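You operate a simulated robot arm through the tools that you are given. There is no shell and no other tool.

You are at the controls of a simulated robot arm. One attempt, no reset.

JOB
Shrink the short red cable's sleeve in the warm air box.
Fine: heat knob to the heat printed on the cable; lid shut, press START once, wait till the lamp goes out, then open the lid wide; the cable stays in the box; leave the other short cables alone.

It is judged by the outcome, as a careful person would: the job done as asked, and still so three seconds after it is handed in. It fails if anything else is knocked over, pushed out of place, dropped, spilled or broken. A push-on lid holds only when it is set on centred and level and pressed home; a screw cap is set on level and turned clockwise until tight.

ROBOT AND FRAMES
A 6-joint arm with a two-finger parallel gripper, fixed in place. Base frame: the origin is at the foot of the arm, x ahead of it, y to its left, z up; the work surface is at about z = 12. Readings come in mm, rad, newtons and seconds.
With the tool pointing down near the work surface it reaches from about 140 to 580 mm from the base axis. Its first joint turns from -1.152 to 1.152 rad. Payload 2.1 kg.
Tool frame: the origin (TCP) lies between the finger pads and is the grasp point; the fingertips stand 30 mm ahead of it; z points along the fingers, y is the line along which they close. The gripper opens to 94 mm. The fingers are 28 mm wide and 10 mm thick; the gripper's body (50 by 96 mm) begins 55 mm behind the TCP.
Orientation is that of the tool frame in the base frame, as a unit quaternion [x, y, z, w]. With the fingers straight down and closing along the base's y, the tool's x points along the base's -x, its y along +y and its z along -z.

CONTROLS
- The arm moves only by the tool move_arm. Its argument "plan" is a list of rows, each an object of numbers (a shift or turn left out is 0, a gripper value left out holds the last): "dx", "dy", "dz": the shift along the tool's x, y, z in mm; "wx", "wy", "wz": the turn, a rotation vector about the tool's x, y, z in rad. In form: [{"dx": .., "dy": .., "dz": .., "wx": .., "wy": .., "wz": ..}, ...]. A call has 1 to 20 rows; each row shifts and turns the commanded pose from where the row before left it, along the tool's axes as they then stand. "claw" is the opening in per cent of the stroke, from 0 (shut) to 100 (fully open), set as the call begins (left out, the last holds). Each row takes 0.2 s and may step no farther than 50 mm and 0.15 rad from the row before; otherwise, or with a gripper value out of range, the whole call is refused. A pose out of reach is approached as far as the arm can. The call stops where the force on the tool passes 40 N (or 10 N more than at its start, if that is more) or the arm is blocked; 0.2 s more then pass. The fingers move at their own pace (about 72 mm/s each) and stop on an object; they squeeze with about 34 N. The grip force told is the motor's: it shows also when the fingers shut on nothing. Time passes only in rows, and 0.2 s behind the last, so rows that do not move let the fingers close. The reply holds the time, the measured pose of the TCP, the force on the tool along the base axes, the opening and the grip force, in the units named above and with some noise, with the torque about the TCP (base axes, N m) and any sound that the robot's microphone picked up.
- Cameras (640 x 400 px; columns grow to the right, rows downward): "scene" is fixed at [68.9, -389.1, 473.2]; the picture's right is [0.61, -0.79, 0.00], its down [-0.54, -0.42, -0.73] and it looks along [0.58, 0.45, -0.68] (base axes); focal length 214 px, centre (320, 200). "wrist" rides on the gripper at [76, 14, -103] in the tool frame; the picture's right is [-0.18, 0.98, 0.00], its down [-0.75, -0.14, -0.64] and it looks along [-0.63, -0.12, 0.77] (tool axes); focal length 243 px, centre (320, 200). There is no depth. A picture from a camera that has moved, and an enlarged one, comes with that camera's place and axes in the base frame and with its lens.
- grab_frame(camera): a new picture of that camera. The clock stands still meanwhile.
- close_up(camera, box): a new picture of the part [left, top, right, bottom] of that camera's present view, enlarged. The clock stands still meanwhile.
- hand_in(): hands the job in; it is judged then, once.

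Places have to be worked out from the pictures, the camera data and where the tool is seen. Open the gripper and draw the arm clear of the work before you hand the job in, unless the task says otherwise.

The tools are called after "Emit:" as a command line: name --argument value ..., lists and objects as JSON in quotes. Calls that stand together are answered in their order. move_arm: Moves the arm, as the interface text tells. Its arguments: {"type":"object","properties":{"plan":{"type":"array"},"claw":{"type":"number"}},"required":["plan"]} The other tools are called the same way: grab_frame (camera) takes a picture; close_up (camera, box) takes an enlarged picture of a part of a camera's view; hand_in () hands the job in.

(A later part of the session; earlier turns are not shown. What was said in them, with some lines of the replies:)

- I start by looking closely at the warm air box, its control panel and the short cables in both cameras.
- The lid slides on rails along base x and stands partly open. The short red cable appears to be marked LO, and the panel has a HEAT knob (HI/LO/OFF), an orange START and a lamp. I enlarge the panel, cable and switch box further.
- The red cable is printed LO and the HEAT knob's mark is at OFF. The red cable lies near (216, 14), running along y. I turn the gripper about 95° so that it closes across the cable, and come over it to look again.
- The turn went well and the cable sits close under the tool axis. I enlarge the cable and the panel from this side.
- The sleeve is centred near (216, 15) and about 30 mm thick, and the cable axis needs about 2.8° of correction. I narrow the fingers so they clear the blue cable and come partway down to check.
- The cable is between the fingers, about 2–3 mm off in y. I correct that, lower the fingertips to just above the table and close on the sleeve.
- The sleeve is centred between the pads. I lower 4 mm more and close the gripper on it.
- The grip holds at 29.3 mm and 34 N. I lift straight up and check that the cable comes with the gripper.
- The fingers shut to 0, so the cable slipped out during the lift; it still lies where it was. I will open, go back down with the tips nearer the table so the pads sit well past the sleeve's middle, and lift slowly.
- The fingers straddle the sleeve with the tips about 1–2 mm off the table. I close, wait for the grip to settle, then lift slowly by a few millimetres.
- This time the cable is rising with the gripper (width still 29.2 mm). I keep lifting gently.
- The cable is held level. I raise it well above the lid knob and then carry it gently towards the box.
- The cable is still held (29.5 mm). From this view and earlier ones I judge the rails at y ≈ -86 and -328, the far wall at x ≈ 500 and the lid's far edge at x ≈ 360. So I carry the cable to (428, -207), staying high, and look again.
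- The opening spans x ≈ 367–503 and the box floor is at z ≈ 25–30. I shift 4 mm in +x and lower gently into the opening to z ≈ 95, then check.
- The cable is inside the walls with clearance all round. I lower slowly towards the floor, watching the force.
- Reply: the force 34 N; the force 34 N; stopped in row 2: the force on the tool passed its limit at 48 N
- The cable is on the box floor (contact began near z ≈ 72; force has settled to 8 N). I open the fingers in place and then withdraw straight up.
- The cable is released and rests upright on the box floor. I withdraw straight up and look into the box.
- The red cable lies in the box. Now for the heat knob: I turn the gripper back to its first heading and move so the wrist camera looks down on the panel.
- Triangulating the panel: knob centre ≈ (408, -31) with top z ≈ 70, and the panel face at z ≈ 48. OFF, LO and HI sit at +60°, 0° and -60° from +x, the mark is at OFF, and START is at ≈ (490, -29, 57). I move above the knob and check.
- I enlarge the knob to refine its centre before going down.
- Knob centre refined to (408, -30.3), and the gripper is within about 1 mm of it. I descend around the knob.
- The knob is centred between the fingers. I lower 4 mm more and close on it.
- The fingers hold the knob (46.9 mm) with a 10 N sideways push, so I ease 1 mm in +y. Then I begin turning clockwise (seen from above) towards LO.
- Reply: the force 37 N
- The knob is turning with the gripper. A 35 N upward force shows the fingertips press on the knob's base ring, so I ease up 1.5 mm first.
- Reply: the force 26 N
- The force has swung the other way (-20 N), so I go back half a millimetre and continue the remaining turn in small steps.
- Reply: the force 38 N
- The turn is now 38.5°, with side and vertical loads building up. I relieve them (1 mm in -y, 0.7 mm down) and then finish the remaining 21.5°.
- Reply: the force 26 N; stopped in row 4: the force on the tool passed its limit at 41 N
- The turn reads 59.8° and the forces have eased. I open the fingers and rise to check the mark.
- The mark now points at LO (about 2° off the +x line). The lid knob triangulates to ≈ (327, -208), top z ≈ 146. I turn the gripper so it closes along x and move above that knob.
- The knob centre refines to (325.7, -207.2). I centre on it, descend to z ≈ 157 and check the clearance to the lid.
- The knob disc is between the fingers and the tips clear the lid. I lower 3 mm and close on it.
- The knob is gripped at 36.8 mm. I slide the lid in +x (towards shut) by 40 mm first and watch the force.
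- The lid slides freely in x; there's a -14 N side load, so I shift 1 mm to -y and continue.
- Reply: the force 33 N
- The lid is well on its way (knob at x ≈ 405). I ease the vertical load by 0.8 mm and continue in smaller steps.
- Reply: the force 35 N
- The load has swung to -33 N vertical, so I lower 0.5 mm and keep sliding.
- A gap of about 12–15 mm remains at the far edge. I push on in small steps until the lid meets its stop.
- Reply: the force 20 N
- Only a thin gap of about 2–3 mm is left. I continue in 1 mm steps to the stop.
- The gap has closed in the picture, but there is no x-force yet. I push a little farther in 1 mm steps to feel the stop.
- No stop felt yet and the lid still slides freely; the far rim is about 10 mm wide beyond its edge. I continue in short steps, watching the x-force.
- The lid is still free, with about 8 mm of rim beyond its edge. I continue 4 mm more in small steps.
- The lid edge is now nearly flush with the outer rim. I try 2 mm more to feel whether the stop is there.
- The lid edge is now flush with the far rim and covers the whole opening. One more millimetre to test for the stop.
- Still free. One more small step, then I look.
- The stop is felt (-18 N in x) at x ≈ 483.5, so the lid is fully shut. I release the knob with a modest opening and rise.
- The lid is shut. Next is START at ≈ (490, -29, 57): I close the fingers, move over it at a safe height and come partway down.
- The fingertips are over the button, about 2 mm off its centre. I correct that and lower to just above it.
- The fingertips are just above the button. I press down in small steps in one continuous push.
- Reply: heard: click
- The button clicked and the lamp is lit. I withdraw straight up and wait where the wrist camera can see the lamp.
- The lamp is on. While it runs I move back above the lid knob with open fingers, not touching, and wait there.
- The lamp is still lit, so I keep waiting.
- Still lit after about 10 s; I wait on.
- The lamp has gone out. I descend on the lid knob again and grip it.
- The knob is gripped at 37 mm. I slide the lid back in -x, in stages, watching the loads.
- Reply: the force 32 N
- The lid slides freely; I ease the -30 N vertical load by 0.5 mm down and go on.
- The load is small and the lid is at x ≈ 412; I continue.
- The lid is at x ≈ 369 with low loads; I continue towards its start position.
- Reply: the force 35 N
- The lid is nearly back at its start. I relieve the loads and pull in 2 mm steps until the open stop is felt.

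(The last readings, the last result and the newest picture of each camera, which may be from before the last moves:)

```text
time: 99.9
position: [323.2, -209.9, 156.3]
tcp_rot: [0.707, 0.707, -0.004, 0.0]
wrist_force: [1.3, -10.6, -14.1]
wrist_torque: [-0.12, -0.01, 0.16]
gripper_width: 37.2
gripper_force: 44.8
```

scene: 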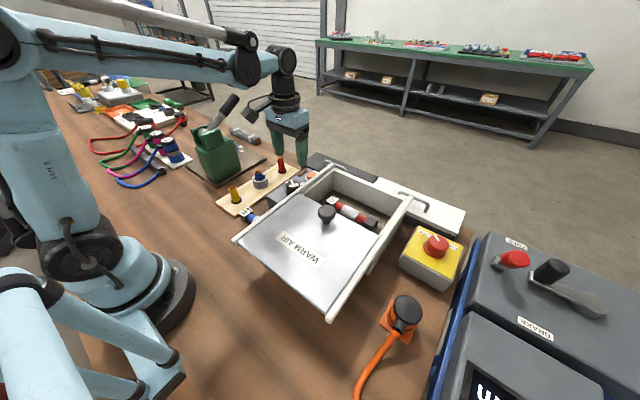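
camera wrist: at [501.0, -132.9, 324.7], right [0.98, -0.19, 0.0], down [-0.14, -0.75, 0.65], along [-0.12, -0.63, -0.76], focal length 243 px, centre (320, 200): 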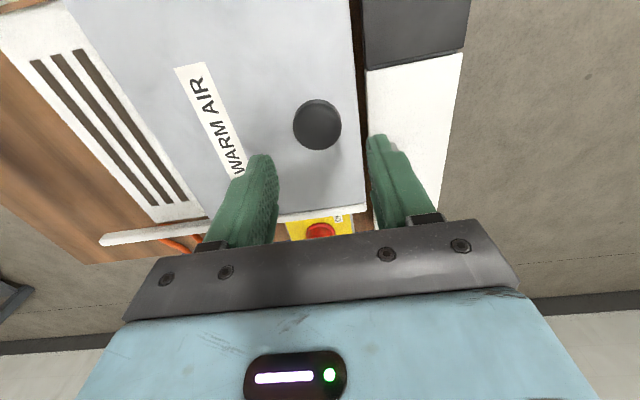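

At x ≈ 323 there's still no stop. I pull a few millimetres more, gently.

Emit:
move_arm --plan '[{"dy": -1.5}, {"dy": -1.5}, {"dy": -1}]'

Emit:
close_up --camera "scene" --box '[220, 140, 420, 330]'

```text
time: 100.7
position: [320.3, -209.6, 156.1]
tcp_rot: [0.708, 0.706, -0.003, 0.001]
wrist_force: [1.5, -8.9, -13.3]
wrist_torque: [-0.04, -0.01, -0.03]
gripper_width: 36.7
gripper_force: 44.5
```

```text
2.11 times, centred on (320, 235) of scene
camera zoom: at [68.9, -389.2, 473.2], right [0.61, -0.79, 0.0], down [-0.54, -0.42, -0.73], along [0.58, 0.45, -0.68], focal length 452 px, centre (320, 126)
```

zoom: 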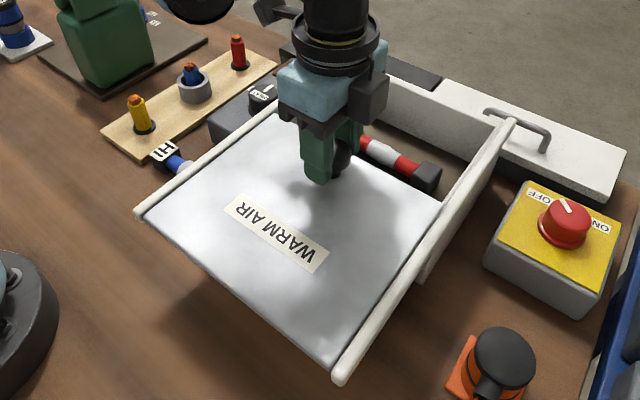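

The lid is slightly farther open than at the start. I try up to 3 mm more to find the end stop.

Emit:
move_arm --plan '[{"dy": -1}, {"dy": -1}, {"dy": -1}]'

Emit:
close_up --camera "scene" --box '[220, 180, 360, 330]'

```text
time: 101.5
position: [317.3, -210.0, 155.7]
tcp_rot: [0.707, 0.707, -0.002, 0.001]
wrist_force: [10.6, -9.0, -18.7]
wrist_torque: [0.04, -0.01, 0.03]
gripper_width: 37.0
gripper_force: 45.2
```

```text
2.67 times, centred on (290, 255) of scene
camera zoom: at [68.9, -389.2, 473.2], right [0.61, -0.79, 0.0], down [-0.54, -0.42, -0.73], along [0.58, 0.45, -0.68], focal length 572 px, centre (400, 53)
```

zoom: 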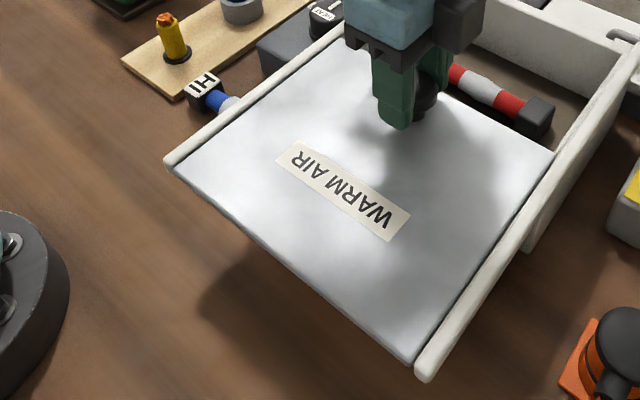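

The open stop is felt (+10.6 N), so the lid is fully open. I release the knob and rise straight up, then check everything.

Emit:
move_arm --plan '[{"dy": 0.2}, {"dz": 0}, {"dz": 0}, {"dz": 0}, {"dz": -15}, {"dz": -30}, {"dz": -40}, {"dz": -30}, {"dz": 0}]' --claw 65

Emit:
grab_frame --camera "wrist"

Emit:
grab_frame --camera "scene"

Emit:
close_up --camera "scene" --box '[220, 130, 440, 330]'

```text
time: 103.5
position: [318.1, -208.1, 271.7]
tcp_rot: [0.708, 0.706, -0.004, 0.0]
wrist_force: [-0.3, 0.1, -0.6]
wrist_torque: [0.0, 0.04, 0.01]
gripper_width: 60.8
gripper_force: 0.0
```

```text
taken
camera wrist: at [332.9, -131.6, 373.7], right [0.98, -0.19, 0.0], down [-0.14, -0.75, 0.65], along [-0.12, -0.63, -0.76], focal length 243 px, centre (320, 200)
```

wrist: 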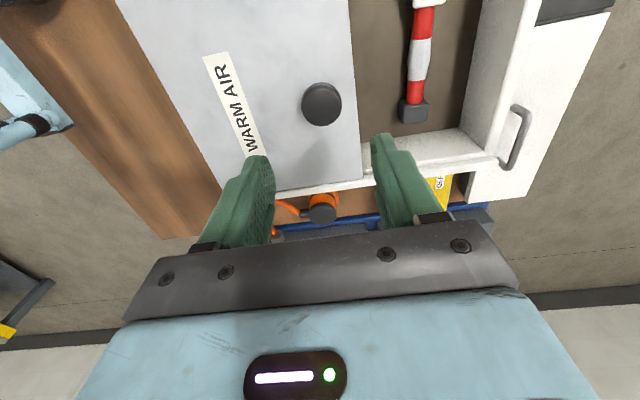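

```text
taken
```

scene: 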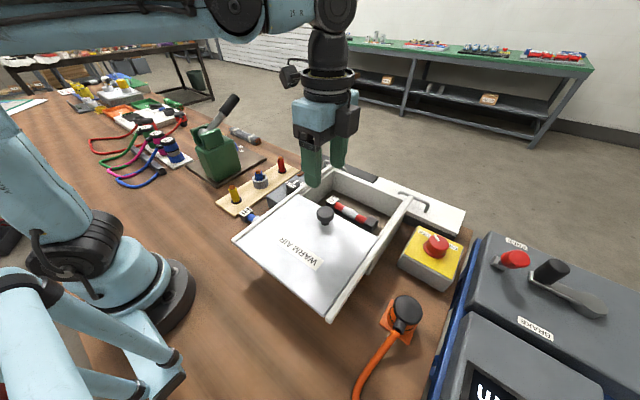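

```text
2.00 times, centred on (330, 230) of scene
camera zoom: at [68.9, -389.1, 473.2], right [0.61, -0.79, 0.0], down [-0.54, -0.42, -0.73], along [0.58, 0.45, -0.68], focal length 429 px, centre (300, 140)
```

zoom: 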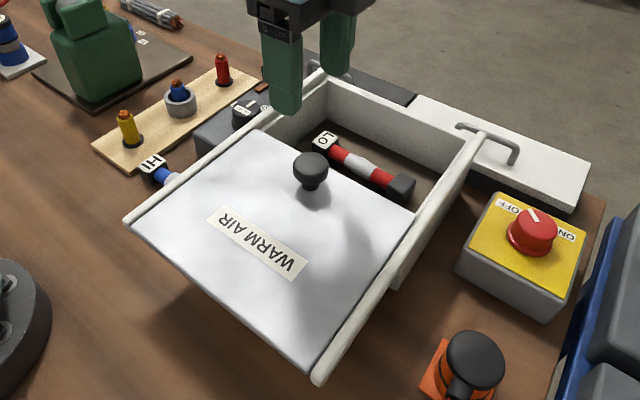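

The sleeve has shrunk tight on the red cable, which lies in the box, and the lid is wide open. I draw the arm up and clear, then do a final check of the panel and the blue cable.

Emit:
move_arm --plan '[{"dz": -35}, {"dz": -35}, {"dz": -35}, {"dx": 30, "dy": -8.7}, {"dx": 30, "dy": -8.7}, {"dx": 30, "dy": -8.7}, {"dx": 30, "dy": -8.7}, {"dx": 30, "dy": -8.7}, {"dx": 30, "dy": -8.7}, {"wz": -0.14}, {"wz": -0.14}, {"wz": -0.14}, {"wz": -0.14}, {"wz": -0.14}, {"wz": -0.14}, {"wz": -0.14}, {"wz": -0.14}, {"wz": -0.14}, {"wz": -0.14}]' --claw 100

Emit:
grab_frame --camera "wrist"

Emit:
grab_frame --camera "scene"

Emit:
close_up --camera "scene" --box '[220, 140, 420, 280]'

```text
time: 107.5
position: [266.5, -27.9, 375.2]
tcp_rot: [0.085, 0.996, -0.002, -0.003]
wrist_force: [0.4, 0.3, -0.4]
wrist_torque: [-0.01, 0.0, 0.0]
gripper_width: 94.1
gripper_force: 0.1
```

```text
taken
camera wrist: at [194.6, -1.1, 477.5], right [0.35, 0.94, -0.01], down [0.72, -0.26, 0.64], along [0.6, -0.23, -0.77], focal length 243 px, centre (320, 200)
```

wrist: 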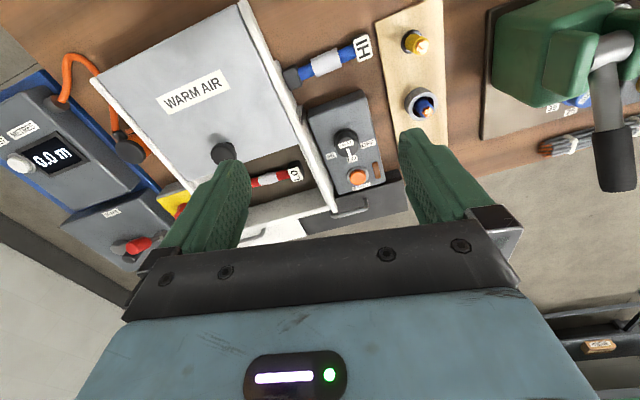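

```text
taken
```

scene: 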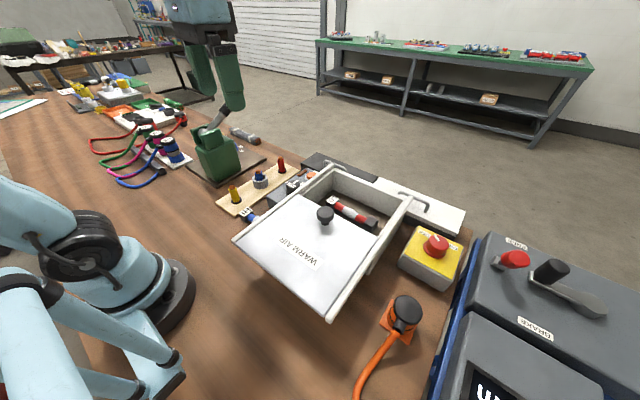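

```text
2.86 times, centred on (320, 210) of scene
camera zoom: at [68.9, -389.1, 473.2], right [0.61, -0.79, 0.0], down [-0.54, -0.42, -0.73], along [0.58, 0.45, -0.68], focal length 613 px, centre (320, 171)
```

zoom: 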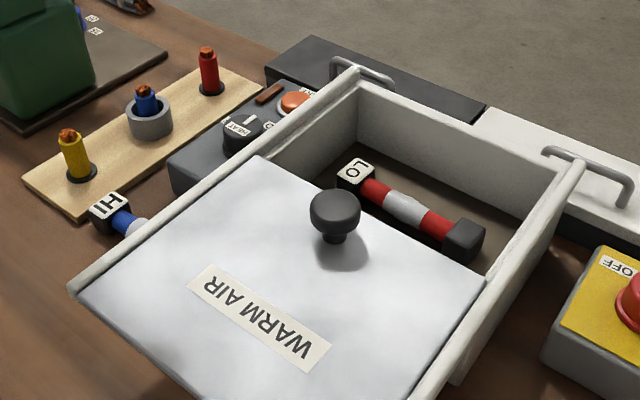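

Everything is as asked. The heat knob is at LO, the lamp is out, the lid is fully open, and the red cable with its shrunken sleeve lies in the box. The blue cable hasn't moved and the arm is clear with the gripper open, so I hand the job in.

Emit:
hand_in

```text
The job is handed in.
```

The red cable's sleeve is shrunk tight, and I've handed the job in. No verdict came back with the hand-in.

- **Heat:** the knob went from OFF to LO, the heat printed on the red cable. It is still at LO.
- **Run:** I shut the lid to its stop and pressed START once. It clicked, the lamp lit, and it went out between about 10 and 14 seconds later.
- **Finish:** the lid is open to its end stop, a little farther than where it started. The red cable is still in the box.
- **Rest of the bench:** the blue cable was left alone, and nothing looked out of place in the last pictures. The arm is clear with the gripper open.

**Cable handling:** the red cable slipped out of the gripper on the first lift and stayed lying where it was, so I gripped it lower and lifted slowly. When I set it down in the box it met the floor sooner than I expected, and the force briefly reached 48 N. The cable looked undamaged afterwards.
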